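You operate a simulated robot arm through the tools that you are given. There is no shell and no other tool. Be economical: measure what you need, move in short steps, check, and stop when the job is done.

The job below is to be done with a simulated two-armed robot. You get a single attempt, and the scene is never put back.

Task
Hold the big purple-handled jug on the top of the far bench steady with one hand and put the teal clamp in it with the other.

It is judged by the outcome, as a careful person would: the job done as asked, and still so three seconds after it is handed in. It fails if anything else is knocked over, pushed out of place, dropped, spilled or broken.

Robot
Two 6-joint arms with two-finger parallel grippers on one trunk, on a base that drives. Base frame: it is fixed to the floor where the robot stands at the start and does not move with it; the origin is under the middle of the robot, x ahead of it, y to its left, z up; the surface under the hand at the start is at about z = 85. Readings come in cm, degrees, newtons and seconds.
The left shoulder is at the start at [8, 21.6, 159.5], the right one opposite. With the tool pointing down near the work surface each hand reaches from about 10 to 68 cm from the robot's upright axis, wherever it stands, measured 20 degrees to its own side. Places, roughly: big purple-handled jug [-325, 75, 100]; teal clamp (5x3x3 cm) [50, -20, 90]. Payload 3.43 kg a hand.
The tool frame of a hand sits at the grasp point between the pads (the TCP): z along the fingers, y along the line on which they close. The tips reach 3 cm beyond it. Largest opening 9.4 cm; finger width 2.8, thickness 1; the body of the gripper, 5 by 9.6 cm, starts 5.5 cm behind the TCP.
Orientation is told as [roll, pitch, yaw] about the base's x, y, z axes, in that order, counted from this pose: with the fingers straight down and closing along the base's y, the tool's x points along the base's -x, its y along +y and its z along -z.

Tools
- The arms move only by the tool step_arm. It takes "left_motion", "right_motion" or both (then of equal length, played together; a hand with none holds still); each is a list of rows, each a list of 7 numbers: the shift along the base's x, y, z in units of 25 mm (1.0 is 25 mm), then the turn, a rotation vector about the base's x, y, z in units of 8 degrees (1.0 is 8 degrees), then the gripper command, from -1 (shut) to 1 (fully open), values between in proportion. In form: [[tx, ty, tz, wx, wy, wz, gripper], ...]. A call has 1 to 10 rows; each row shifts and turns the commanded pose from where the row before left it. A call with a number of a shift or a turn outside -1 to 1 is refused whole. Each row takes 0.2 s and may step no farther than 5 cm and 8.6 degrees from the row before; otherwise, or with a gripper value out of range, the whole call is refused. A pose out of reach is approached as far as the arm can. The call stops where the force on the tool passes 40 N (or 10 N more than at its start, if that is more) or the arm is blocked; 0.2 s more then pass. The fingers move at their own pace (about 7.2 cm/s each) and stop on an object; they squeeze with about 22 N. The grip force told is the motor's: it shows also when the fingers shut on nothing. Time passes only in rows, and 0.2 s behind the last, so rows that do not move let the fingers close. It gives the time, the measured TCP pose, the force on the tool (base axes), the opening and the grip force at its end, in the units of the frame above (readings bear some noise), with the torque about the TCP (base axes, N m) and any sound that the robot's microphone picked up.
- Cameras (640 x 400 px; columns grow to the right, rows downward): "scene" is now at [8.98, -2.67, 173.87]; the picture's right is [-0.43, -0.90, 0.00], its down [-0.79, 0.38, -0.49] and it looks along [0.44, -0.21, -0.87] (base axes); focal length 265 px, centre (320, 200). "left" rides on the left gripper at [7.6, -1.4, -10.3] in its tool frame; the picture's right is [0.18, 0.98, 0.00], its down [-0.75, 0.14, -0.64] and it looks along [-0.63, 0.12, 0.77] (tool axes); focal length 243 px, centre (320, 200). "right" rides on the right gripper at [7.6, 1.4, -10.3] in its tool frame; the picture's right is [-0.18, 0.98, 0.00], its down [-0.75, -0.14, -0.64] and it looks along [-0.63, -0.12, 0.77] (tool axes); focal length 243 px, centre (320, 200). There is no depth. A picture from a camera that has moved, and an enlarged one, comes with that camera's place and axes in the base frame and with its lens.
- get_image(camera): a new picture of that camera. No time passes.
- raise_lower(by): slides the trunk up (or, below 0, down) by that many cm; the arms and the scene camera ride with it, the base frame stays. It gives what a move gives, with no picture.
- roll_base(legs): drives the robot by 1 to 6 legs, each [ahead, left, turn to the left] in cm, cm and degrees, along the robot's own axes; the way and the turn of a leg run together, so that a leg with both is an arc; at most 150 cm and 180 degrees a leg. The arms and the cameras ride along, it lands a little off, and it stops where it bumps. It gives what a move gives.
- aim_head(pan, tilt): turns the head with the scene camera to pan (to the left, within 86 degrees either way) and tilt (down, from -29 to 69), counted from straight ahead of the robot. It gives what a move gives.
- inspect(camera, box): a new picture of the part [left, top, right, bottom] of that camera's present view, enlarged. No time passes.
- close_job(): hands the job in; it is judged then, once.

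Go step by step. Nothing tells you exact positions but the pictures and the camera data: compare them with the known pose of the tool, close in by small moves and look again before you grip or let go. The budget is 120 turns and 92 pictures, counting those below and the enlarged ones. Unless the task says otherwise, let go and move clear before handing in, and close with one line.

The tools are called after "Request:" as name(argument=value, ...) on one line, values as JSON. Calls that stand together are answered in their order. step_arm: Moves the arms, as the interface text tells. Its arguments: {"type":"object","properties":{"left_motion":{"type":"array","items":{"type":"array","items":{"type":"number"}}},"right_motion":{"type":"array","items":{"type":"array","items":{"type":"number"}}}},"required":[]} The other tools are called the same way: raise_lower (by) slides the trunk up or down; roll_base (legs) drives the base; aim_head (pan, tilt) turns the head that bears the scene camera; get_image (camera) takes a picture; inspect (camera, box) takes an enlarged picture of a part of a camera's view; close_job () hands the job in.

At the start:

```text
clock: 0.0
left_eef_pos: [55.36, 3.93, 104.84]
left_tcp_rot: [0.0, 0.0, 0.0]
left_contact_force: [0.4, 0.3, 0.6]
left_moment: [-0.02, 0.02, 0.01]
left_width: 9.42
left_finger_force: 0.1
right_eef_pos: [39.75, -35.96, 102.73]
right_tcp_rot: [0.0, 0.0, 0.0]
right_contact_force: [0.2, 0.4, 0.2]
right_moment: [-0.03, 0.02, -0.02]
right_width: 9.37
right_finger_force: 0.1
trunk travel left (down, up): [-82.5, 1.5]
robot x, y, heading: [0.29, -0.05, -0.1]
head pan, tilt: [-25.6, 60.5]
```

scene: 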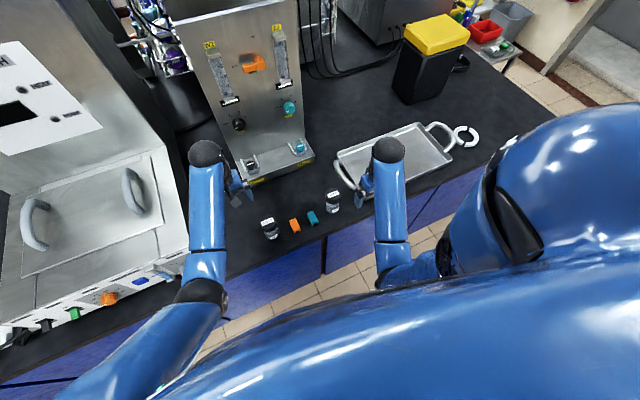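
right: 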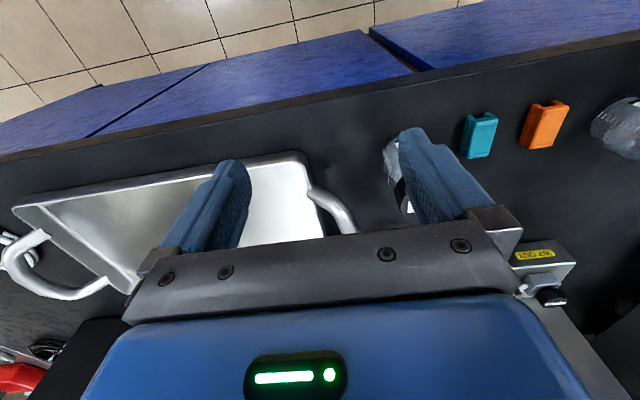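
left: 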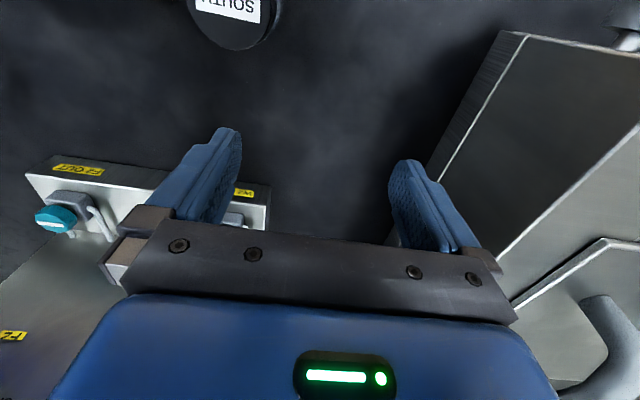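

The teal clamp is near (47.5, -18.5), between the orange clamp and a bottle. I'll enlarge both views to get its orientation and clearances.

Request:
inspect(camera="scene", box=[230, 160, 390, 260])

Request:
inspect(camera="right", box=[380, 60, 640, 222])

```text
4.00 times, centred on (310, 210) of scene
camera zoom: at [8.98, -2.67, 173.87], right [-0.43, -0.9, 0.0], down [-0.79, 0.38, -0.49], along [0.44, -0.21, -0.87], focal length 1060 px, centre (360, 160)
```

zoom: 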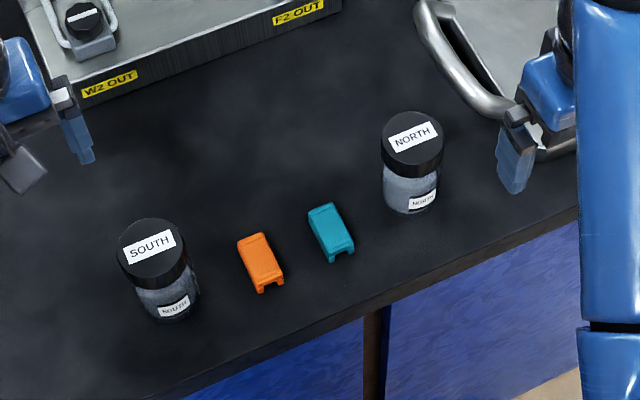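

```text
2.46 times, centred on (510, 141) of right
camera zoom: at [32.07, -34.6, 113.03], right [0.18, 0.98, 0.0], down [0.75, -0.14, 0.64], along [0.63, -0.12, -0.77], focal length 597 px, centre (-148, 345)
```

zoom: 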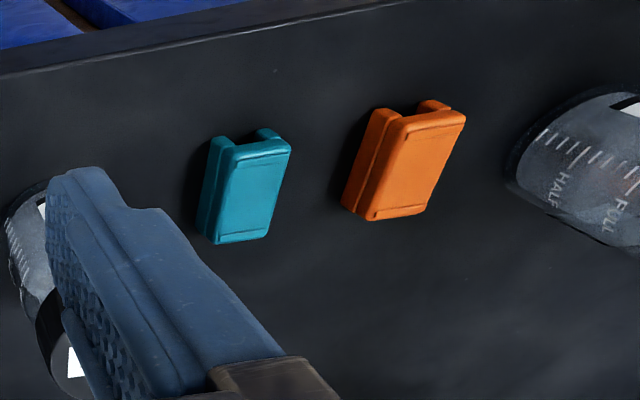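

The clamp lies lengthwise along x at about (47.3, -18), with roughly 4 cm clear on each side. I'll move the right hand over it, staying high above the bottle, and look again.

Request:
step_arm(right_motion=[[0, 0, 0.8, 0, 0, 0, 0.2], [0.4, 0.92, 0, 0, 0, 0, 0.2], [0.4, 0.92, 0, 0, 0, 0, 0.2], [0.4, 0.92, 0, 0, 0, 0, 0.2], [0.4, 0.92, 0, 0, 0, 0, 0.2], [0.4, 0.92, 0, 0, 0, 0, 0.2], [0.4, 0.92, 0, 0, 0, 0, 0.2], [0.4, 0.92, 0, 0, 0, 0, 0.2], [0.2, 0.9, 0, 0, 0, 0, 0.2], [0, 0, 0, 0, 0, 0, 0.2]])

Request:
get_image(camera="right")

Request:
inspect(camera="scene", box=[230, 160, 390, 260])

```text
clock: 2.2
left_eef_pos: [55.39, 3.94, 104.8]
left_tcp_rot: [0.0, 0.1, 0.0]
left_contact_force: [-0.7, 0.1, 0.1]
left_moment: [0.03, 0.01, 0.0]
left_width: 9.38
left_finger_force: 0.0
right_eef_pos: [47.45, -17.74, 102.7]
right_tcp_rot: [0.0, -0.1, 0.0]
right_contact_force: [-0.6, 1.0, 0.7]
right_moment: [-0.02, 0.04, 0.01]
right_width: 5.63
right_finger_force: 0.0
right hand out of reach, approached as far as the arm can: row 1
trunk travel left (down, up): [-82.5, 1.5]
robot x, y, heading: [0.23, 0.33, 0.1]
head pan, tilt: [-25.6, 60.5]
```

```text
86 pictures are left
camera right: at [39.71, -16.32, 113.21], right [0.18, 0.98, 0.0], down [0.75, -0.14, 0.64], along [0.63, -0.12, -0.77], focal length 243 px, centre (320, 200)
```

right: 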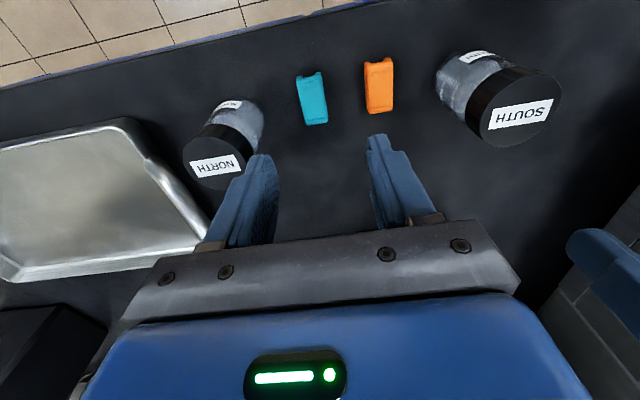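

```text
4.00 times, centred on (310, 210) of scene
camera zoom: at [8.97, -2.68, 173.87], right [-0.43, -0.9, 0.0], down [-0.79, 0.38, -0.49], along [0.44, -0.21, -0.87], focal length 1060 px, centre (360, 160)
```

zoom: 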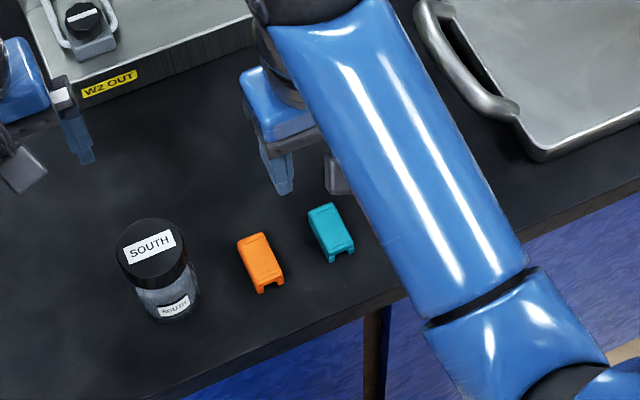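

The clamp sits under the hand, slightly toward -y, and the bottle clears. I'll descend part way and check.

Request:
step_arm(right_motion=[[0, 0, -0.9, 0, 0, 0, 0.2], [0, 0, -0.9, 0, 0, 0, 0.2], [0, 0, -0.9, 0, 0, 0, 0.2], [0, 0, -0.9, 0, 0, 0, 0.2], [0, 0, 0, 0, 0, 0, 0.2]])

Request:
get_image(camera="right")

Request:
inspect(camera="scene", box=[230, 160, 390, 260])

```text
clock: 3.4
left_eef_pos: [55.32, 3.99, 104.97]
left_tcp_rot: [0.0, 0.1, 0.0]
left_contact_force: [0.6, 0.0, -0.1]
left_moment: [0.02, -0.03, -0.03]
left_width: 9.37
left_finger_force: 0.1
right_eef_pos: [47.35, -17.66, 93.76]
right_tcp_rot: [0.0, 0.0, 0.0]
right_contact_force: [-0.5, 0.0, -0.6]
right_moment: [0.01, 0.01, 0.03]
right_width: 5.65
right_finger_force: 0.0
trunk travel left (down, up): [-82.5, 1.5]
robot x, y, heading: [0.2, -0.66, 0.0]
head pan, tilt: [-25.6, 60.5]
```

```text
84 pictures are left
camera right: at [39.71, -16.24, 104.21], right [0.18, 0.98, 0.0], down [0.75, -0.14, 0.64], along [0.63, -0.12, -0.77], focal length 243 px, centre (320, 200)
```

right: 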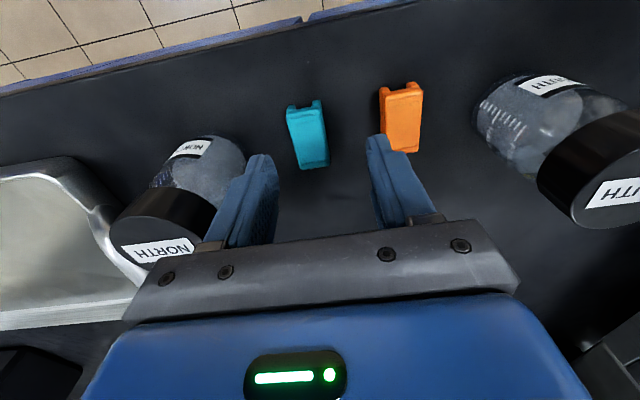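

```text
4.00 times, centred on (310, 210) of scene
camera zoom: at [9.0, -2.66, 173.87], right [-0.43, -0.9, 0.0], down [-0.79, 0.38, -0.49], along [0.44, -0.21, -0.87], focal length 1060 px, centre (360, 160)
```

zoom: 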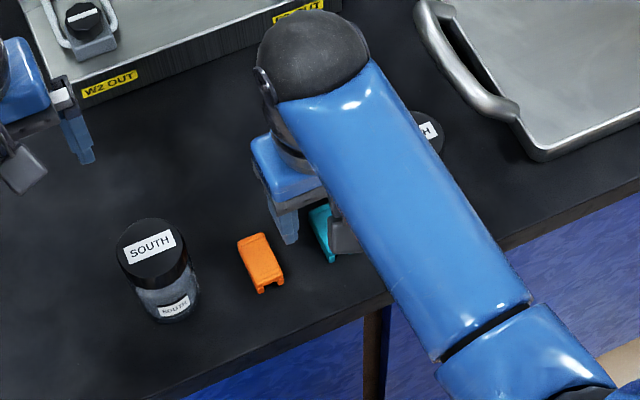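

The fingers straddle the clamp, which sits a little left of center in the camera view. I'll keep this offset to stay clear of the bottle and go down in small steps.

Request:
step_arm(right_motion=[[0, -0.06, -0.5, 0, 0, 0, 0.2], [0, 0, -0.5, 0, 0, 0, 0.2], [0, 0, 0, 0, 0, 0, 0.2]])

Request:
get_image(camera="right")

```text
clock: 4.2
left_eef_pos: [55.38, 4.05, 104.74]
left_tcp_rot: [-0.1, 0.1, 0.0]
left_contact_force: [-0.1, 0.2, -0.2]
left_moment: [0.01, 0.0, 0.01]
left_width: 9.42
left_finger_force: 0.0
right_eef_pos: [47.39, -17.91, 91.34]
right_tcp_rot: [0.0, 0.1, 0.0]
right_contact_force: [-0.1, -0.3, 1.3]
right_moment: [-0.02, 0.01, -0.01]
right_width: 5.63
right_finger_force: 0.0
trunk travel left (down, up): [-82.5, 1.5]
robot x, y, heading: [-0.22, -0.24, -0.3]
head pan, tilt: [-25.6, 60.5]
```

```text
82 pictures are left
camera right: at [39.62, -16.49, 101.69], right [0.18, 0.98, 0.0], down [0.75, -0.14, 0.64], along [0.63, -0.12, -0.77], focal length 243 px, centre (320, 200)
```

right: 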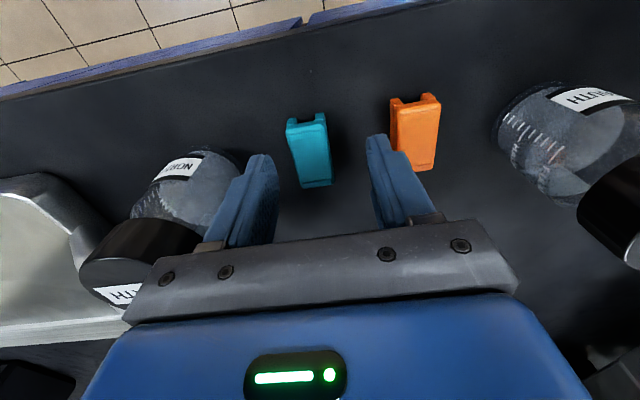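

Clearances hold on both sides, so I'll lower the last 2.8 cm and close.

Request:
step_arm(right_motion=[[0, 0, -0.4, 0, 0, 0, 0.2], [0, 0, -0.4, 0, 0, 0, 0.2], [0, 0, -0.3, 0, 0, 0, 0.2], [0, 0, 0, 0, 0, 0, 0.2]])

Request:
get_image(camera="right")

```text
clock: 5.2
left_eef_pos: [55.38, 3.96, 104.86]
left_tcp_rot: [0.0, 0.0, 0.0]
left_contact_force: [0.8, 0.9, 0.0]
left_moment: [-0.02, -0.01, 0.01]
left_width: 9.41
left_finger_force: 0.1
right_eef_pos: [47.38, -17.71, 88.83]
right_tcp_rot: [-0.1, -0.1, 0.0]
right_contact_force: [-0.4, -0.5, -1.2]
right_moment: [0.02, 0.01, 0.0]
right_width: 5.66
right_finger_force: 0.1
trunk travel left (down, up): [-82.5, 1.5]
robot x, y, heading: [-0.02, 0.07, 0.1]
head pan, tilt: [-25.6, 60.5]
```

```text
81 pictures are left
camera right: at [39.73, -16.34, 99.11], right [0.18, 0.98, 0.0], down [0.75, -0.14, 0.64], along [0.63, -0.12, -0.77], focal length 243 px, centre (320, 200)
```

right: 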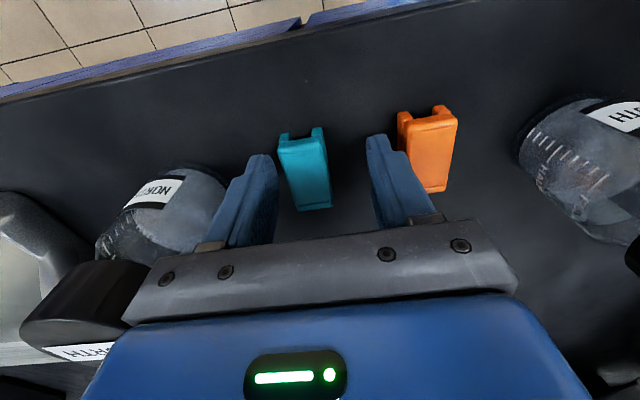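

The fingers are around the clamp, so I'll close them and lift straight up.

Request:
step_arm(right_motion=[[0, 0, 0, 0, 0, 0, -0.3], [0, 0, 0, 0, 0, 0, -1], [0, 0, 0, 0, 0, 0, -1], [0, 0, 0, 0, 0, 0, -1]])

Request:
get_image(camera="right")

```text
clock: 6.2
left_eef_pos: [55.37, 4.11, 105.01]
left_tcp_rot: [0.0, 0.0, 0.0]
left_contact_force: [-0.1, 0.0, 0.7]
left_moment: [-0.01, -0.02, -0.04]
left_width: 9.42
left_finger_force: 0.0
right_eef_pos: [47.37, -17.74, 88.74]
right_tcp_rot: [-0.1, -0.1, 0.0]
right_contact_force: [0.1, -0.3, 1.0]
right_moment: [-0.04, -0.04, 0.0]
right_width: 2.49
right_finger_force: 21.7
trunk travel left (down, up): [-82.5, 1.5]
robot x, y, heading: [0.04, 0.09, -0.3]
head pan, tilt: [-25.6, 60.5]
```

```text
80 pictures are left
camera right: at [39.72, -16.35, 99.11], right [0.18, 0.98, 0.0], down [0.75, -0.14, 0.64], along [0.63, -0.12, -0.77], focal length 243 px, centre (320, 200)
```

right: 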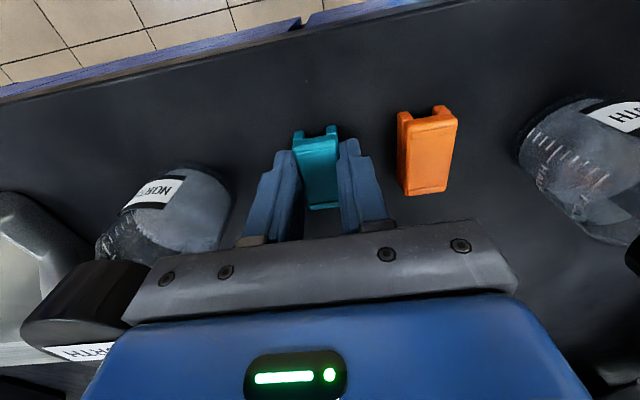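

The clamp is held. I'll lift it and draw both hands back toward the robot.

Request:
step_arm(right_motion=[[0, 0, 0.8, 0, 0, 0, -1], [0, 0, 0.8, 0, 0, 0, -1], [0, 0, 0.8, 0, 0, 0, -1], [0, 0, 0.8, 0, 0, 0, -1], [0, 0, 0.8, 0, 0, 0, -1], [0, 0, 0.8, 0, 0, 0, -1], [0, 0, 0.4, 0, 0, 0, -1]])

Request:
step_arm(left_motion=[[-0.9, 0, 0, 0, 0, 0, 0.5], [-0.9, 0, 0, 0, 0, 0, 0.5], [-0.9, 0, 0, 0, 0, 0, 0.5], [-0.9, 0, 0, 0, 0, 0, 0.5], [-0.9, 0, 0, 0, 0, 0, 0.5], [-0.9, 0, 0, 0, 0, 0, 0.5], [-0.9, 0, 0, 0, 0, 0, 0.5], [-0.9, 0, 0, 0, 0, 0, 0.5]], right_motion=[[-0.7, 0, 0, 0, 0, 0, -1], [-0.7, 0, 0, 0, 0, 0, -1], [-0.7, 0, 0, 0, 0, 0, -1], [-0.7, 0, 0, 0, 0, 0, -1], [-0.7, 0, 0, 0, 0, 0, -1], [-0.7, 0, 0, 0, 0, 0, -1], [-0.5, 0, 0, 0, 0, 0, -1], [-0.5, 0, 0, 0, 0, 0, -1]])

Request:
aim_head(pan=80, tilt=25)

Request:
get_image(camera="scene")

Request:
get_image(camera="right")

```text
clock: 7.8
left_eef_pos: [55.43, 3.95, 104.94]
left_tcp_rot: [0.0, 0.1, 0.0]
left_contact_force: [0.9, 0.2, 0.3]
left_moment: [-0.02, 0.0, 0.0]
left_width: 9.38
left_finger_force: 0.0
right_eef_pos: [47.35, -17.79, 101.8]
right_tcp_rot: [0.0, 0.0, -0.1]
right_contact_force: [0.3, 0.1, 0.0]
right_moment: [0.0, 0.0, -0.03]
right_width: 2.49
right_finger_force: 21.9
trunk travel left (down, up): [-82.5, 1.5]
robot x, y, heading: [-0.05, 0.32, 0.2]
head pan, tilt: [-25.6, 60.5]
```

```text
clock: 9.6
left_eef_pos: [37.61, 3.78, 102.92]
left_tcp_rot: [-0.1, -0.2, 0.1]
left_contact_force: [-0.5, -0.4, 0.5]
left_moment: [0.0, -0.04, 0.01]
left_width: 7.03
left_finger_force: 0.1
left hand out of reach, approached as far as the arm can: row 4, 5, 6, 7
right_eef_pos: [34.15, -17.93, 101.82]
right_tcp_rot: [0.1, -0.1, 0.1]
right_contact_force: [0.0, -0.4, 0.7]
right_moment: [-0.02, -0.03, -0.01]
right_width: 2.49
right_finger_force: 22.2
trunk travel left (down, up): [-82.5, 1.5]
robot x, y, heading: [-0.03, 0.07, -0.1]
head pan, tilt: [-25.6, 60.5]
```

```text
clock: 11.4
left_eef_pos: [37.83, 3.73, 102.84]
left_tcp_rot: [-0.2, -0.1, 0.0]
left_contact_force: [0.6, 0.2, 0.0]
left_moment: [-0.02, 0.06, -0.01]
left_width: 7.06
left_finger_force: 0.0
right_eef_pos: [34.25, -18.02, 101.74]
right_tcp_rot: [0.0, 0.0, 0.0]
right_contact_force: [0.7, 0.1, 0.8]
right_moment: [0.02, -0.02, 0.03]
right_width: 2.48
right_finger_force: 22.1
trunk travel left (down, up): [-82.5, 1.5]
robot x, y, heading: [0.21, 0.12, -0.1]
head pan, tilt: [80.0, 25.0]
```

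```text
79 pictures are left
camera scene: at [4.63, 9.26, 178.93], right [0.98, -0.17, 0.0], down [-0.07, -0.42, -0.91], along [0.16, 0.89, -0.42], focal length 265 px, centre (320, 200)
```

scene: 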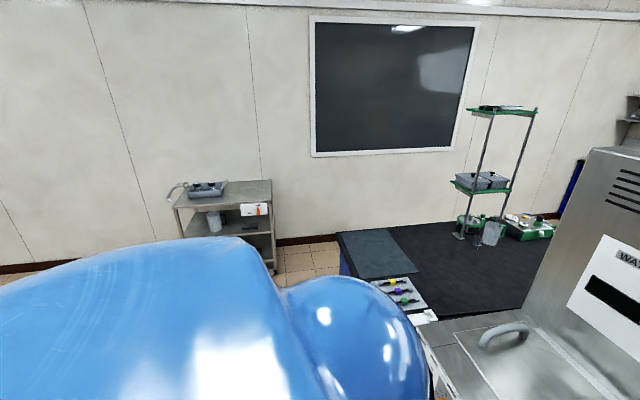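

```text
78 pictures are left
camera right: at [26.62, -16.51, 112.15], right [0.18, 0.98, 0.0], down [0.75, -0.14, 0.64], along [0.63, -0.12, -0.77], focal length 243 px, centre (320, 200)
```

right: 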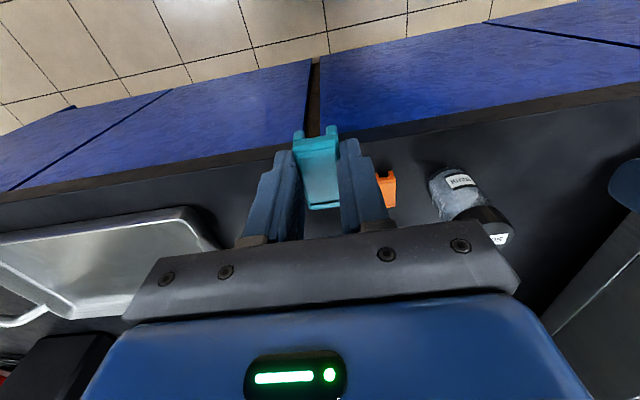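

The clamp is securely held. I'll back away a little and turn left so I can see the way behind me.

Request:
roll_base(legs=[[-40, 0, 0], [0, 0, 90]])

Request:
get_image(camera="scene")

```text
clock: 17.8
left_eef_pos: [-44.74, 37.78, 102.89]
left_tcp_rot: [-0.1, -0.1, 91.2]
left_contact_force: [0.4, 0.0, -0.4]
left_moment: [-0.01, 0.03, 0.0]
left_width: 7.04
left_finger_force: 0.0
right_eef_pos: [-22.77, 34.78, 101.8]
right_tcp_rot: [0.0, 0.0, 91.2]
right_contact_force: [0.4, 0.5, -0.2]
right_moment: [0.01, 0.02, -0.01]
right_width: 2.49
right_finger_force: 21.8
trunk travel left (down, up): [-82.5, 1.5]
robot x, y, heading: [-40.11, -0.14, 91.2]
head pan, tilt: [80.0, 25.0]
```

```text
77 pictures are left
camera scene: at [-49.21, 4.67, 178.94], right [0.15, 0.99, 0.0], down [0.42, -0.06, -0.91], along [-0.9, 0.14, -0.42], focal length 265 px, centre (320, 200)
```

scene: 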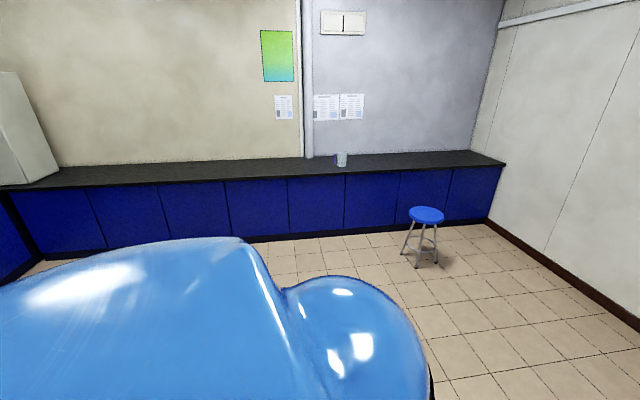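

The jug stands on the far bench around (-325, 72). There is a stool near (-262, 143), which I'll keep away from. I'll turn around and drive part of the way.

Request:
roll_base(legs=[[0, 0, 88.8], [140, -45, 0]])

Request:
aim_head(pan=0, tilt=30)

Request:
get_image(camera="scene")

```text
clock: 29.1
left_eef_pos: [-222.33, 42.04, 102.87]
left_tcp_rot: [-0.1, -0.1, 179.7]
left_contact_force: [0.2, 1.4, -0.1]
left_moment: [0.0, -0.01, -0.02]
left_width: 7.08
left_finger_force: 0.0
right_eef_pos: [-218.69, 63.69, 101.85]
right_tcp_rot: [0.0, 0.0, 179.7]
right_contact_force: [0.1, 0.8, -0.2]
right_moment: [0.01, 0.01, -0.03]
right_width: 2.51
right_finger_force: 22.1
trunk travel left (down, up): [-82.5, 1.5]
robot x, y, heading: [-184.57, 45.7, 179.9]
head pan, tilt: [80.0, 25.0]
```

```text
clock: 30.6
left_eef_pos: [-222.41, 42.05, 102.93]
left_tcp_rot: [-0.1, -0.1, 179.7]
left_contact_force: [-0.1, -0.6, 0.4]
left_moment: [0.03, -0.03, -0.01]
left_width: 7.06
left_finger_force: 0.1
right_eef_pos: [-218.75, 63.76, 101.73]
right_tcp_rot: [0.0, 0.1, 179.7]
right_contact_force: [1.4, -0.2, -0.5]
right_moment: [-0.02, 0.02, 0.01]
right_width: 2.47
right_finger_force: 22.6
trunk travel left (down, up): [-82.5, 1.5]
robot x, y, heading: [-184.71, 45.86, 179.8]
head pan, tilt: [0.0, 30.0]
```

```text
76 pictures are left
camera scene: at [-196.66, 45.88, 178.14], right [0.01, 1.0, 0.0], down [0.5, 0.0, -0.87], along [-0.87, 0.0, -0.5], focal length 265 px, centre (320, 200)
```

scene: 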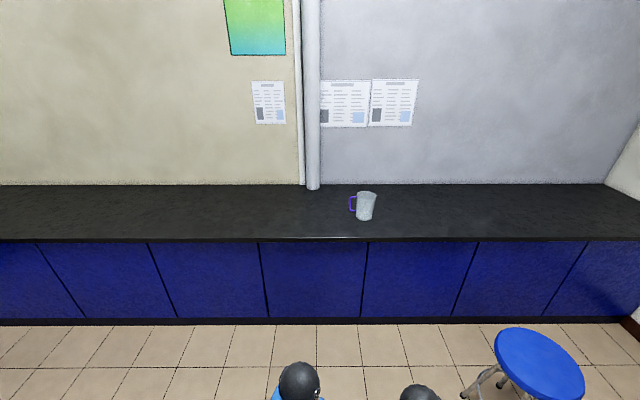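

The jug is near (-329, 74) on a bench at roughly z = 88, with its handle toward -y, which is my left. I'll drive up to about 49 cm from the bench edge and look again.

Request:
roll_base(legs=[[70, -20, 0]])

Request:
aim_head(pan=0, tilt=45)

Request:
get_image(camera="scene")

Request:
get_image(camera="left")

```text
clock: 34.5
left_eef_pos: [-291.62, 62.49, 102.93]
left_tcp_rot: [-0.1, -0.2, 179.7]
left_contact_force: [0.4, -0.1, -0.3]
left_moment: [-0.02, -0.01, -0.02]
left_width: 7.07
left_finger_force: 0.0
right_eef_pos: [-287.99, 84.24, 101.85]
right_tcp_rot: [0.0, 0.0, 179.8]
right_contact_force: [0.9, -0.4, 0.6]
right_moment: [0.0, 0.02, -0.02]
right_width: 2.46
right_finger_force: 21.8
trunk travel left (down, up): [-82.5, 1.5]
robot x, y, heading: [-254.16, 66.05, 179.8]
head pan, tilt: [0.0, 30.0]
```

```text
clock: 35.3
left_eef_pos: [-291.66, 62.47, 102.93]
left_tcp_rot: [-0.1, -0.1, 179.8]
left_contact_force: [0.2, -0.3, 0.1]
left_moment: [0.03, -0.03, 0.0]
left_width: 7.07
left_finger_force: 0.1
right_eef_pos: [-287.95, 84.24, 101.81]
right_tcp_rot: [-0.1, 0.0, 179.7]
right_contact_force: [0.7, 0.4, 0.8]
right_moment: [0.0, -0.02, -0.04]
right_width: 2.5
right_finger_force: 21.9
trunk travel left (down, up): [-82.5, 1.5]
robot x, y, heading: [-254.23, 66.28, 179.9]
head pan, tilt: [0.0, 45.0]
```

```text
75 pictures are left
camera scene: at [-265.08, 66.43, 175.88], right [0.0, 1.0, 0.0], down [0.71, 0.0, -0.71], along [-0.71, 0.0, -0.71], focal length 265 px, centre (320, 200)
```

scene: 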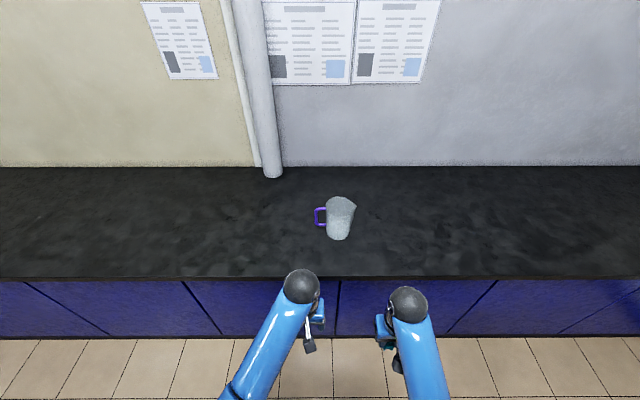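

```text
74 pictures are left
camera left: at [-283.96, 63.92, 113.1], right [0.18, -0.98, 0.0], down [-0.75, -0.14, 0.64], along [-0.63, -0.12, -0.77], focal length 243 px, centre (320, 200)
```

left: 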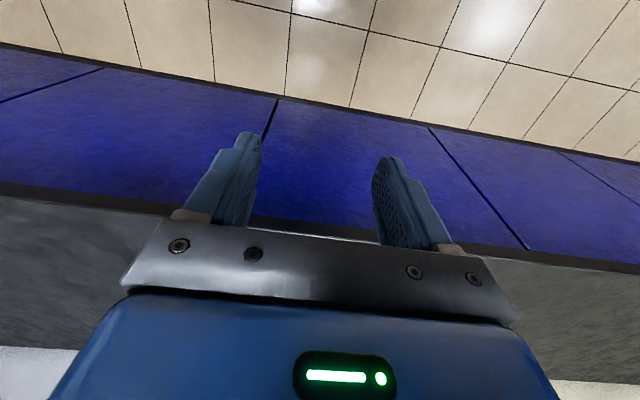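

The jug's front base edge is near (-331.5, 74) and the bench edge is near x = -314. I'll advance to the same standoff I had at the first bench and enlarge the jug.

Request:
roll_base(legs=[[19, -3, 0]])

Request:
get_image(camera="scene")

Request:
inspect(camera="scene", box=[260, 160, 420, 260])

Request:
get_image(camera="left")

Request:
get_image(camera="right")

```text
clock: 36.9
left_eef_pos: [-310.11, 65.47, 102.97]
left_tcp_rot: [-0.1, -0.3, 179.8]
left_contact_force: [-0.3, 0.4, 0.4]
left_moment: [-0.01, 0.04, 0.03]
left_width: 7.07
left_finger_force: 0.1
right_eef_pos: [-306.53, 87.28, 101.99]
right_tcp_rot: [0.0, 0.0, 179.8]
right_contact_force: [0.2, -0.2, -0.6]
right_moment: [-0.02, 0.0, 0.0]
right_width: 2.48
right_finger_force: 22.3
trunk travel left (down, up): [-82.5, 1.5]
robot x, y, heading: [-272.89, 69.01, 179.7]
head pan, tilt: [0.0, 45.0]
```

```text
73 pictures are left
camera scene: at [-283.22, 69.41, 175.92], right [0.0, 1.0, 0.0], down [0.7, 0.0, -0.71], along [-0.71, 0.0, -0.7], focal length 265 px, centre (320, 200)
```

scene: 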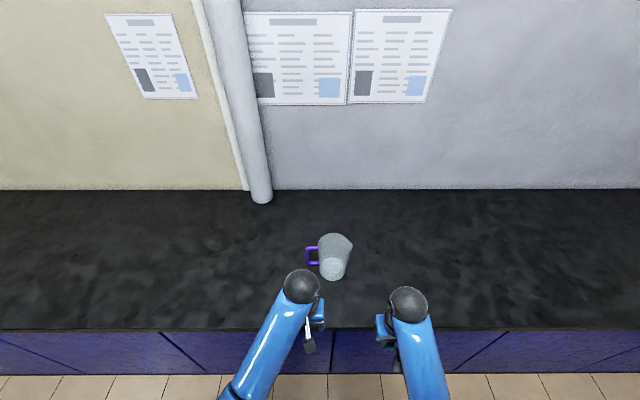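

```text
4.00 times, centred on (340, 210) of scene
camera zoom: at [-283.22, 69.41, 175.92], right [0.0, 1.0, 0.0], down [0.7, 0.0, -0.71], along [-0.71, 0.0, -0.7], focal length 1060 px, centre (240, 160)
```

zoom: 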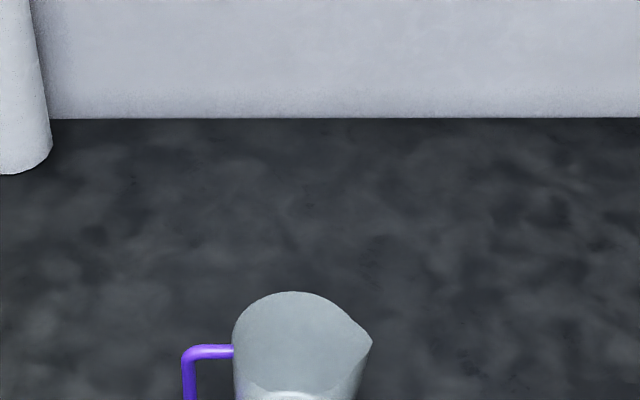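

```text
71 pictures are left
camera left: at [-302.33, 66.93, 113.21], right [0.18, -0.98, 0.0], down [-0.75, -0.14, 0.65], along [-0.64, -0.11, -0.76], focal length 243 px, centre (320, 200)
```

left: 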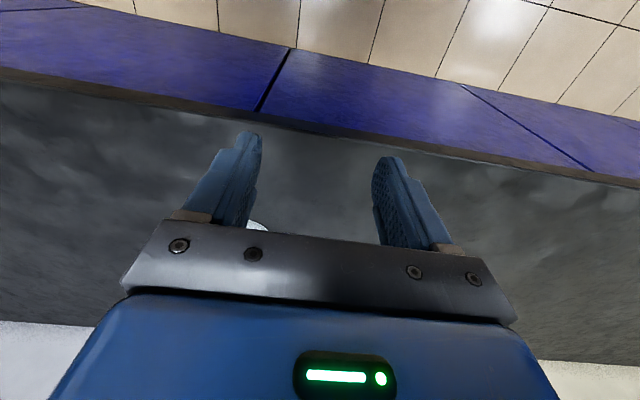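

```text
70 pictures are left
camera right: at [-298.92, 85.8, 112.26], right [-0.19, -0.98, 0.0], down [-0.75, 0.14, 0.64], along [-0.63, 0.12, -0.76], focal length 243 px, centre (320, 200)
```

right: 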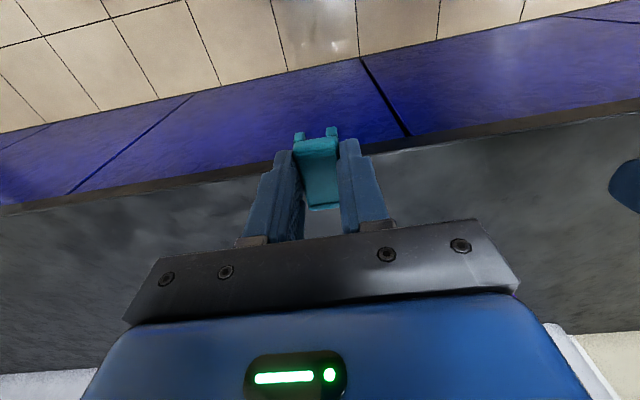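

Request:
inspect(camera="scene", box=[290, 220, 370, 290])

```text
5.71 times, centred on (330, 255) of scene
camera zoom: at [-283.22, 69.41, 175.92], right [0.0, 1.0, 0.0], down [0.7, 0.0, -0.71], along [-0.71, 0.0, -0.7], focal length 1515 px, centre (263, -114)
```

zoom: 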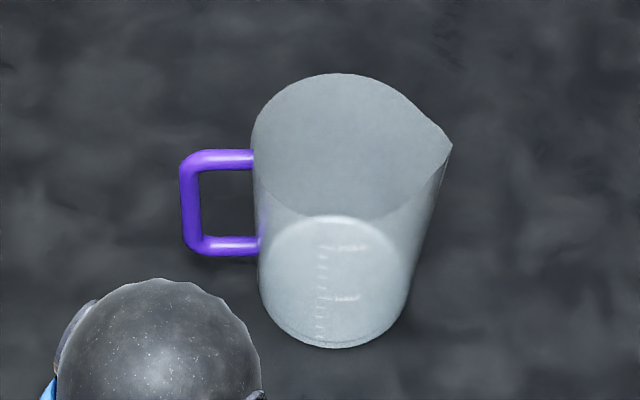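

The jug is translucent and open-topped, with its axis near (-336.7, 74), rim at z ≈ 101.5 and diameter about 10.5. The handle's vertical bar is near y = 65, z 91–100. I'll pitch the left hand forward and straddle that bar, leaving the mouth free for the right hand.

Request:
step_arm(left_motion=[[-0.5, 0, 0, 0, 0.94, 0, -0.3], [-0.5, 0, 0, 0, 0.94, 0, -0.3], [-0.5, 0, 0, 0, 0.94, 0, -0.3], [-0.4, 0, -0.2, 0, 0.94, 0, -0.3], [-0.4, 0, -0.2, 0, 0.94, 0, -0.3], [-0.4, 0, -0.2, 0, 0.94, 0, -0.3], [-0.4, 0, -0.2, 0, 0.94, 0, -0.3], [-0.4, 0, -0.2, 0, 0.94, 0, -0.3]])

Request:
get_image(camera="left")

Request:
get_image(camera="scene")

```text
clock: 38.7
left_eef_pos: [-319.2, 65.68, 100.36]
left_tcp_rot: [0.3, -60.3, 179.6]
left_contact_force: [0.0, -0.2, -0.3]
left_moment: [-0.02, 0.01, 0.0]
left_width: 3.27
left_finger_force: 0.0
right_eef_pos: [-306.87, 87.25, 101.81]
right_tcp_rot: [0.0, 0.0, 179.7]
right_contact_force: [-0.1, 0.7, 0.4]
right_moment: [-0.01, -0.01, 0.04]
right_width: 2.49
right_finger_force: 22.1
trunk travel left (down, up): [-82.5, 1.5]
robot x, y, heading: [-272.85, 69.53, 179.8]
head pan, tilt: [0.0, 45.0]
```

```text
68 pictures are left
camera left: at [-306.42, 67.03, 98.79], right [0.09, -0.98, -0.16], down [0.18, -0.14, 0.97], along [-0.98, -0.11, 0.17], focal length 243 px, centre (320, 200)
```

left: 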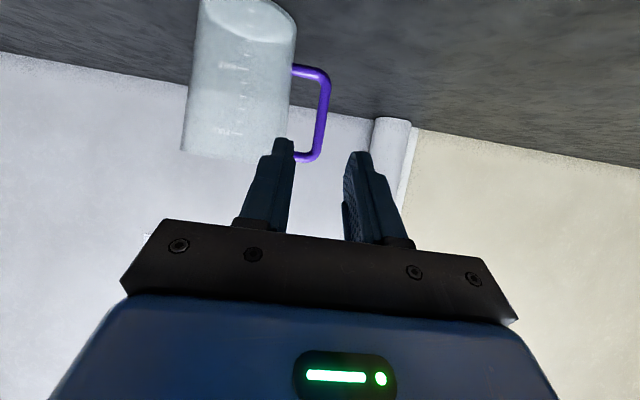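

```text
67 pictures are left
camera scene: at [-283.83, 69.48, 175.88], right [0.0, 1.0, 0.0], down [0.71, 0.0, -0.71], along [-0.71, 0.0, -0.71], focal length 265 px, centre (320, 200)
```

scene: 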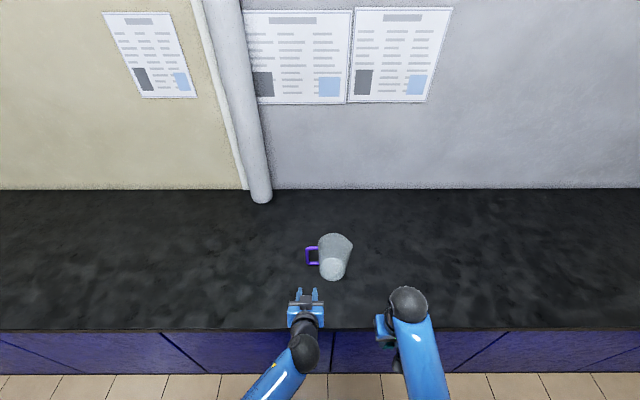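

From the left camera the handle bar is near y 64.8, z 89.5–99, in the plane x ≈ -337. I'll lower the hand in line with it and approach.

Request:
step_arm(left_motion=[[-0.6, -0.1, -0.5, 0, 0, 0, -0.3], [-0.6, -0.1, -0.5, 0, 0, 0, -0.3], [-0.6, -0.1, -0.5, 0, 0, 0, -0.3], [-0.6, 0, -0.45, 0, 0, 0, -0.3], [-0.6, 0, 0, 0, 0, 0, -0.3]])

Request:
get_image(camera="left")

Request:
inspect(camera="scene", box=[280, 220, 360, 290])

```text
clock: 39.9
left_eef_pos: [-326.76, 64.95, 95.37]
left_tcp_rot: [0.4, -60.2, 179.6]
left_contact_force: [0.2, 0.5, -0.4]
left_moment: [-0.03, 0.0, 0.03]
left_width: 3.28
left_finger_force: 0.1
right_eef_pos: [-306.84, 87.34, 101.64]
right_tcp_rot: [0.0, 0.1, 179.8]
right_contact_force: [-0.1, 0.8, 0.4]
right_moment: [-0.03, -0.01, 0.01]
right_width: 2.49
right_finger_force: 22.4
trunk travel left (down, up): [-82.5, 1.5]
robot x, y, heading: [-272.68, 69.28, 179.8]
head pan, tilt: [0.0, 45.0]
```

```text
66 pictures are left
camera left: at [-314.01, 66.24, 93.86], right [0.09, -0.98, -0.16], down [0.18, -0.14, 0.97], along [-0.98, -0.11, 0.17], focal length 243 px, centre (320, 200)
```

left: 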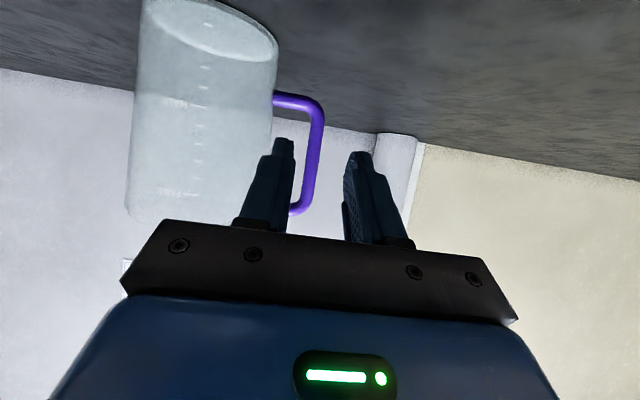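

```text
5.71 times, centred on (320, 255) of scene
camera zoom: at [-283.92, 69.53, 175.87], right [0.0, 1.0, 0.0], down [0.71, 0.0, -0.71], along [-0.71, 0.0, -0.71], focal length 1515 px, centre (320, -114)
```

zoom: 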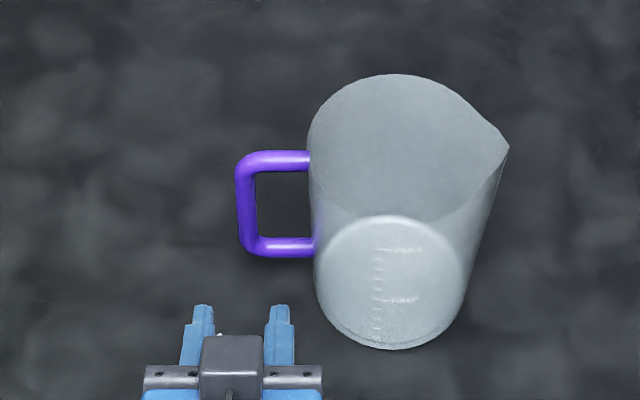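

The fingers line up with the handle's bar. I'll advance toward it and check before the last bit.

Request:
step_arm(left_motion=[[-0.6, 0, 0, 0, 0, 0, -0.3], [-0.6, 0, 0, 0, 0, 0, -0.3], [-0.5, 0, 0, 0, 0, 0, -0.3], [-0.4, 0, 0, 0, 0, 0, -0.3], [0, 0, 0, 0, 0, 0, -0.3]])

Request:
get_image(camera="left")

Request:
inspect(camera="scene", box=[280, 220, 360, 290])

```text
clock: 41.1
left_eef_pos: [-331.81, 64.92, 95.43]
left_tcp_rot: [0.4, -60.1, 179.5]
left_contact_force: [-0.3, 1.0, -0.6]
left_moment: [-0.02, -0.02, 0.01]
left_width: 3.27
left_finger_force: 0.0
right_eef_pos: [-306.89, 87.25, 101.71]
right_tcp_rot: [0.0, -0.1, 179.7]
right_contact_force: [-0.2, 0.1, -0.5]
right_moment: [0.01, -0.02, -0.01]
right_width: 2.5
right_finger_force: 21.8
trunk travel left (down, up): [-82.5, 1.5]
robot x, y, heading: [-272.64, 68.93, 179.9]
head pan, tilt: [0.0, 45.0]
```

```text
64 pictures are left
camera left: at [-319.07, 66.26, 93.96], right [0.09, -0.98, -0.16], down [0.18, -0.14, 0.97], along [-0.98, -0.12, 0.17], focal length 243 px, centre (320, 200)
```

left: 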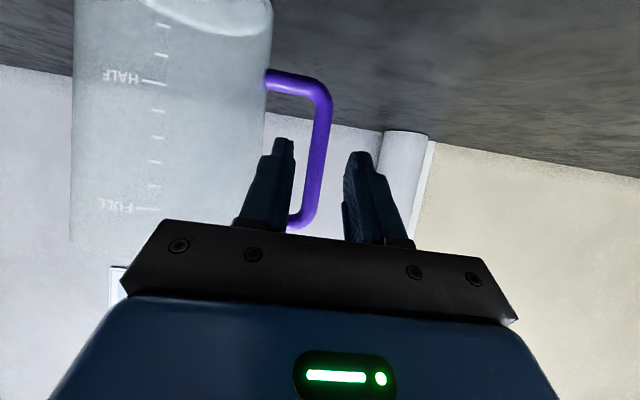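

```text
5.71 times, centred on (320, 255) of scene
camera zoom: at [-283.84, 69.5, 175.87], right [0.0, 1.0, 0.0], down [0.71, 0.0, -0.71], along [-0.71, 0.0, -0.71], focal length 1515 px, centre (320, -114)
```

zoom: 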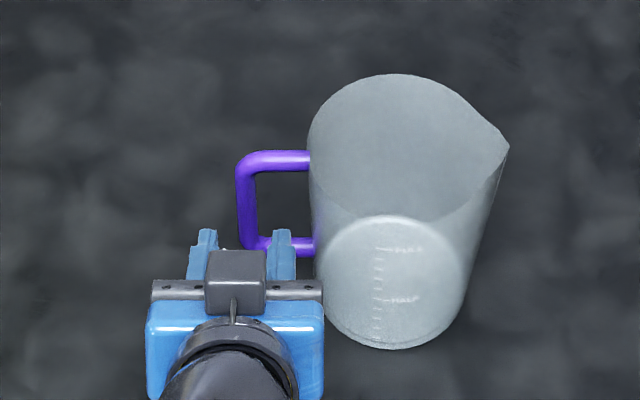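

It's still aligned, with the jug wall clear of the gripper body. I'll go the last 4 cm slowly.

Request:
step_arm(left_motion=[[-0.4, 0, 0, 0, 0, 0, -0.3], [-0.4, 0, 0, 0, 0, 0, -0.3], [-0.4, 0, 0, 0, 0, 0, -0.3], [-0.4, 0, 0, 0, 0, 0, -0.3], [0, 0, 0, 0, 0, 0, -0.3]])

Request:
get_image(camera="left")

Request:
inspect(camera="scene", box=[280, 220, 360, 290])

```text
clock: 42.3
left_eef_pos: [-335.91, 64.93, 95.47]
left_tcp_rot: [0.3, -60.3, 179.6]
left_contact_force: [-0.3, 0.4, -0.3]
left_moment: [0.03, -0.01, 0.01]
left_width: 3.29
left_finger_force: 0.0
right_eef_pos: [-306.93, 87.42, 101.77]
right_tcp_rot: [0.0, 0.0, 180.0]
right_contact_force: [-0.2, 0.0, -0.8]
right_moment: [-0.01, -0.02, -0.03]
right_width: 2.48
right_finger_force: 21.4
trunk travel left (down, up): [-82.5, 1.5]
robot x, y, heading: [-272.55, 69.14, 180.0]
head pan, tilt: [0.0, 45.0]
```

```text
62 pictures are left
camera left: at [-323.14, 66.22, 93.94], right [0.09, -0.98, -0.16], down [0.18, -0.14, 0.97], along [-0.98, -0.12, 0.17], focal length 243 px, centre (320, 200)
```

left: 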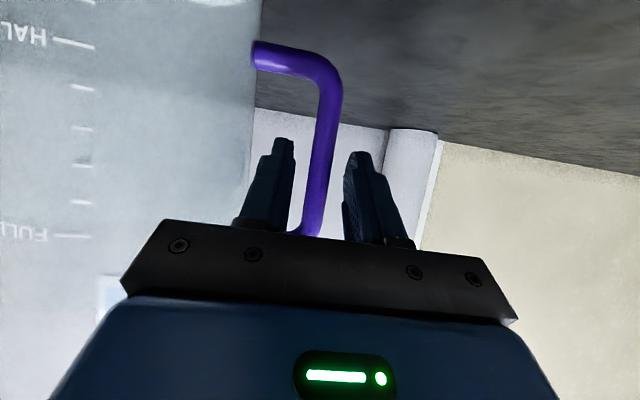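

```text
5.71 times, centred on (320, 255) of scene
camera zoom: at [-283.83, 69.5, 175.88], right [0.0, 1.0, 0.0], down [0.71, 0.0, -0.71], along [-0.71, 0.0, -0.71], focal length 1515 px, centre (320, -114)
```

zoom: 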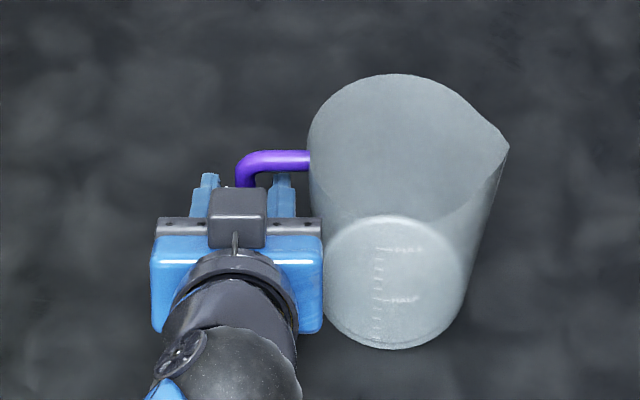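

The bar is centred between the fingers, so I'll close the left hand on the handle.

Request:
step_arm(left_motion=[[0, 0, 0, 0, 0, 0, -0.5], [0, 0, 0, 0, 0, 0, -0.65], [0, 0, 0, 0, 0, 0, -0.75], [0, 0, 0, 0, 0, 0, -1], [0, 0, 0, 0, 0, 0, -1]])

Request:
get_image(camera="left")

Request:
inspect(camera="scene", box=[280, 220, 360, 290])

```text
clock: 43.5
left_eef_pos: [-335.84, 64.8, 95.41]
left_tcp_rot: [0.2, -60.3, 179.6]
left_contact_force: [0.3, -0.8, 0.7]
left_moment: [0.11, 0.0, -0.01]
left_width: 1.22
left_finger_force: 21.8
right_eef_pos: [-306.8, 87.43, 101.76]
right_tcp_rot: [0.0, 0.0, 179.8]
right_contact_force: [0.3, -0.1, -1.2]
right_moment: [-0.01, 0.02, -0.01]
right_width: 2.48
right_finger_force: 21.9
trunk travel left (down, up): [-82.5, 1.5]
robot x, y, heading: [-273.0, 69.02, 180.2]
head pan, tilt: [0.0, 45.0]
```

```text
60 pictures are left
camera left: at [-323.11, 66.23, 93.95], right [0.09, -0.98, -0.16], down [0.18, -0.14, 0.97], along [-0.98, -0.12, 0.17], focal length 243 px, centre (320, 200)
```

left: 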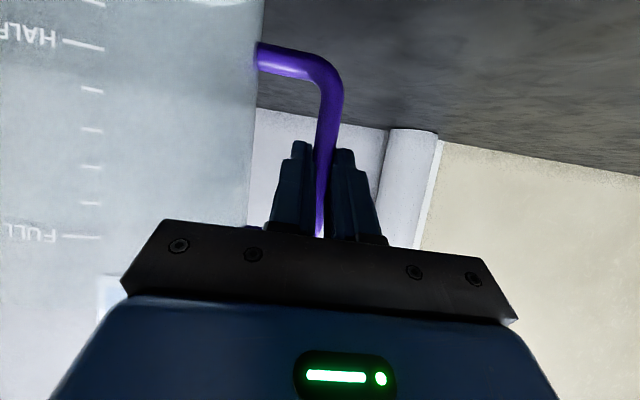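

```text
5.71 times, centred on (320, 255) of scene
camera zoom: at [-283.82, 69.5, 175.88], right [0.0, 1.0, 0.0], down [0.71, 0.0, -0.71], along [-0.71, 0.0, -0.71], focal length 1515 px, centre (320, -114)
```

zoom: 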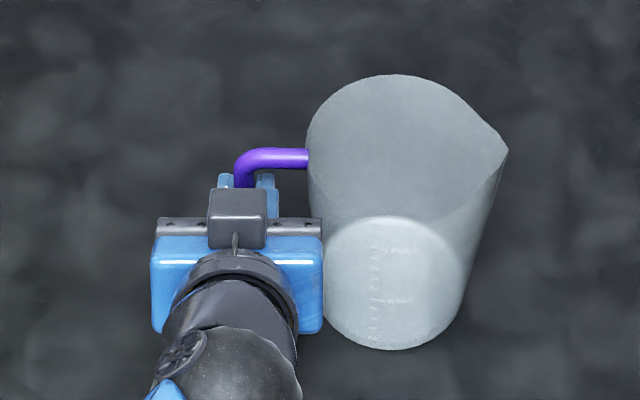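

The left hand holds the handle and the jug stayed put. Next I'll raise the right hand clear of the rim and bring it toward the mouth.

Request:
step_arm(right_motion=[[-0.5, 0, 0.6, 0, 0, 0, -1], [-0.6, 0, 0.6, 0, 0, 0, -1], [-0.6, 0, 0.6, 0, 0, 0, -1], [-0.6, 0, 0.6, 0, 0, 0, -1], [-0.6, 0, 0.5, 0, 0, 0, -1], [-0.5, 0, 0, 0, 0, 0, -1], [0, 0, 0, 0, 0, 0, -1]])

Request:
get_image(camera="scene")

Request:
get_image(camera="right")

```text
clock: 45.1
left_eef_pos: [-335.9, 64.95, 95.56]
left_tcp_rot: [0.3, -60.3, 179.5]
left_contact_force: [-0.4, -1.3, 1.5]
left_moment: [0.1, 0.05, 0.06]
left_width: 1.24
left_finger_force: 22.1
right_eef_pos: [-315.34, 87.41, 102.84]
right_tcp_rot: [0.0, 0.0, 179.8]
right_contact_force: [0.9, -0.1, 0.0]
right_moment: [0.03, -0.01, 0.0]
right_width: 2.47
right_finger_force: 22.1
right hand out of reach, approached as far as the arm can: row 1, 2, 3, 4, 5
trunk travel left (down, up): [-82.5, 1.5]
robot x, y, heading: [-272.44, 69.19, 179.6]
head pan, tilt: [0.0, 45.0]
```

```text
58 pictures are left
camera scene: at [-283.81, 69.5, 175.88], right [0.0, 1.0, 0.0], down [0.71, 0.0, -0.71], along [-0.71, 0.0, -0.71], focal length 265 px, centre (320, 200)
```

scene: 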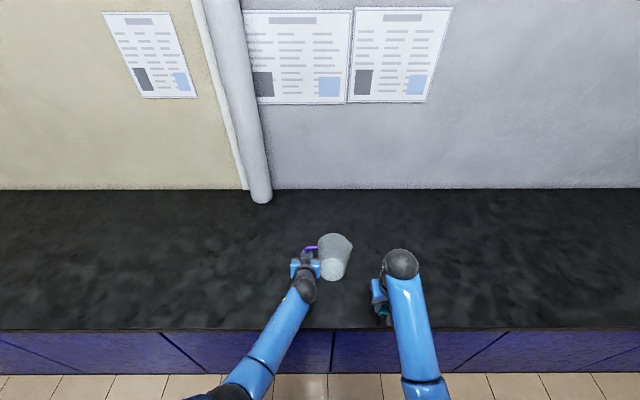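

```text
57 pictures are left
camera right: at [-307.86, 85.94, 113.22], right [-0.19, -0.98, 0.0], down [-0.75, 0.14, 0.64], along [-0.63, 0.12, -0.77], focal length 243 px, centre (320, 200)
```

right: 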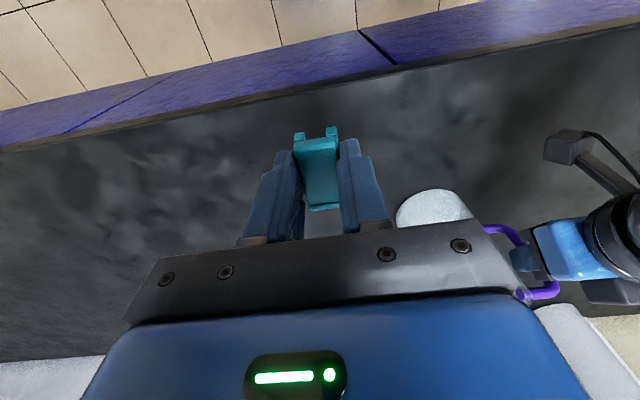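

The arm tops out near z = 103 at this distance. I'll extend further out beside the jug, on its far right, and rise there before moving over the mouth.

Request:
step_arm(right_motion=[[-0.8, 0.35, 0.2, 0, 0, 0, -1], [-0.8, 0.35, 0.2, 0, 0, 0, -1], [-0.8, 0.3, 0.2, 0, 0, 0, -1], [-0.8, 0, 0.2, 0, 0, 0, -1], [-0.8, 0, 0.3, 0, 0, 0, -1], [-0.8, 0, 0.4, 0, 0, 0, -1], [-0.8, 0, 0.4, 0, 0, 0, -1], [-0.8, 0, 0.4, 0, 0, 0, -1], [-0.8, 0, 0.4, 0, 0, 0, -1], [0, 0, 0.4, 0, 0, 0, -1]])

Request:
get_image(camera="scene")

```text
clock: 47.3
left_eef_pos: [-335.81, 64.84, 95.54]
left_tcp_rot: [0.3, -60.2, 179.5]
left_contact_force: [-0.4, -0.2, -0.1]
left_moment: [0.14, 0.09, 0.05]
left_width: 1.22
left_finger_force: 21.9
right_eef_pos: [-333.57, 89.88, 110.4]
right_tcp_rot: [-0.1, -0.2, 179.9]
right_contact_force: [-0.7, -0.3, -1.1]
right_moment: [-0.01, 0.02, -0.01]
right_width: 2.48
right_finger_force: 22.0
trunk travel left (down, up): [-82.5, 1.5]
robot x, y, heading: [-272.57, 68.92, 179.8]
head pan, tilt: [0.0, 45.0]
```

```text
56 pictures are left
camera scene: at [-283.81, 69.5, 175.87], right [0.0, 1.0, 0.0], down [0.71, 0.0, -0.71], along [-0.71, 0.0, -0.71], focal length 265 px, centre (320, 200)
```

scene: 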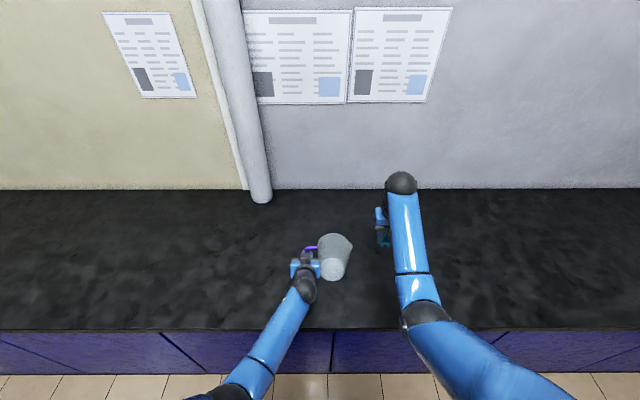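

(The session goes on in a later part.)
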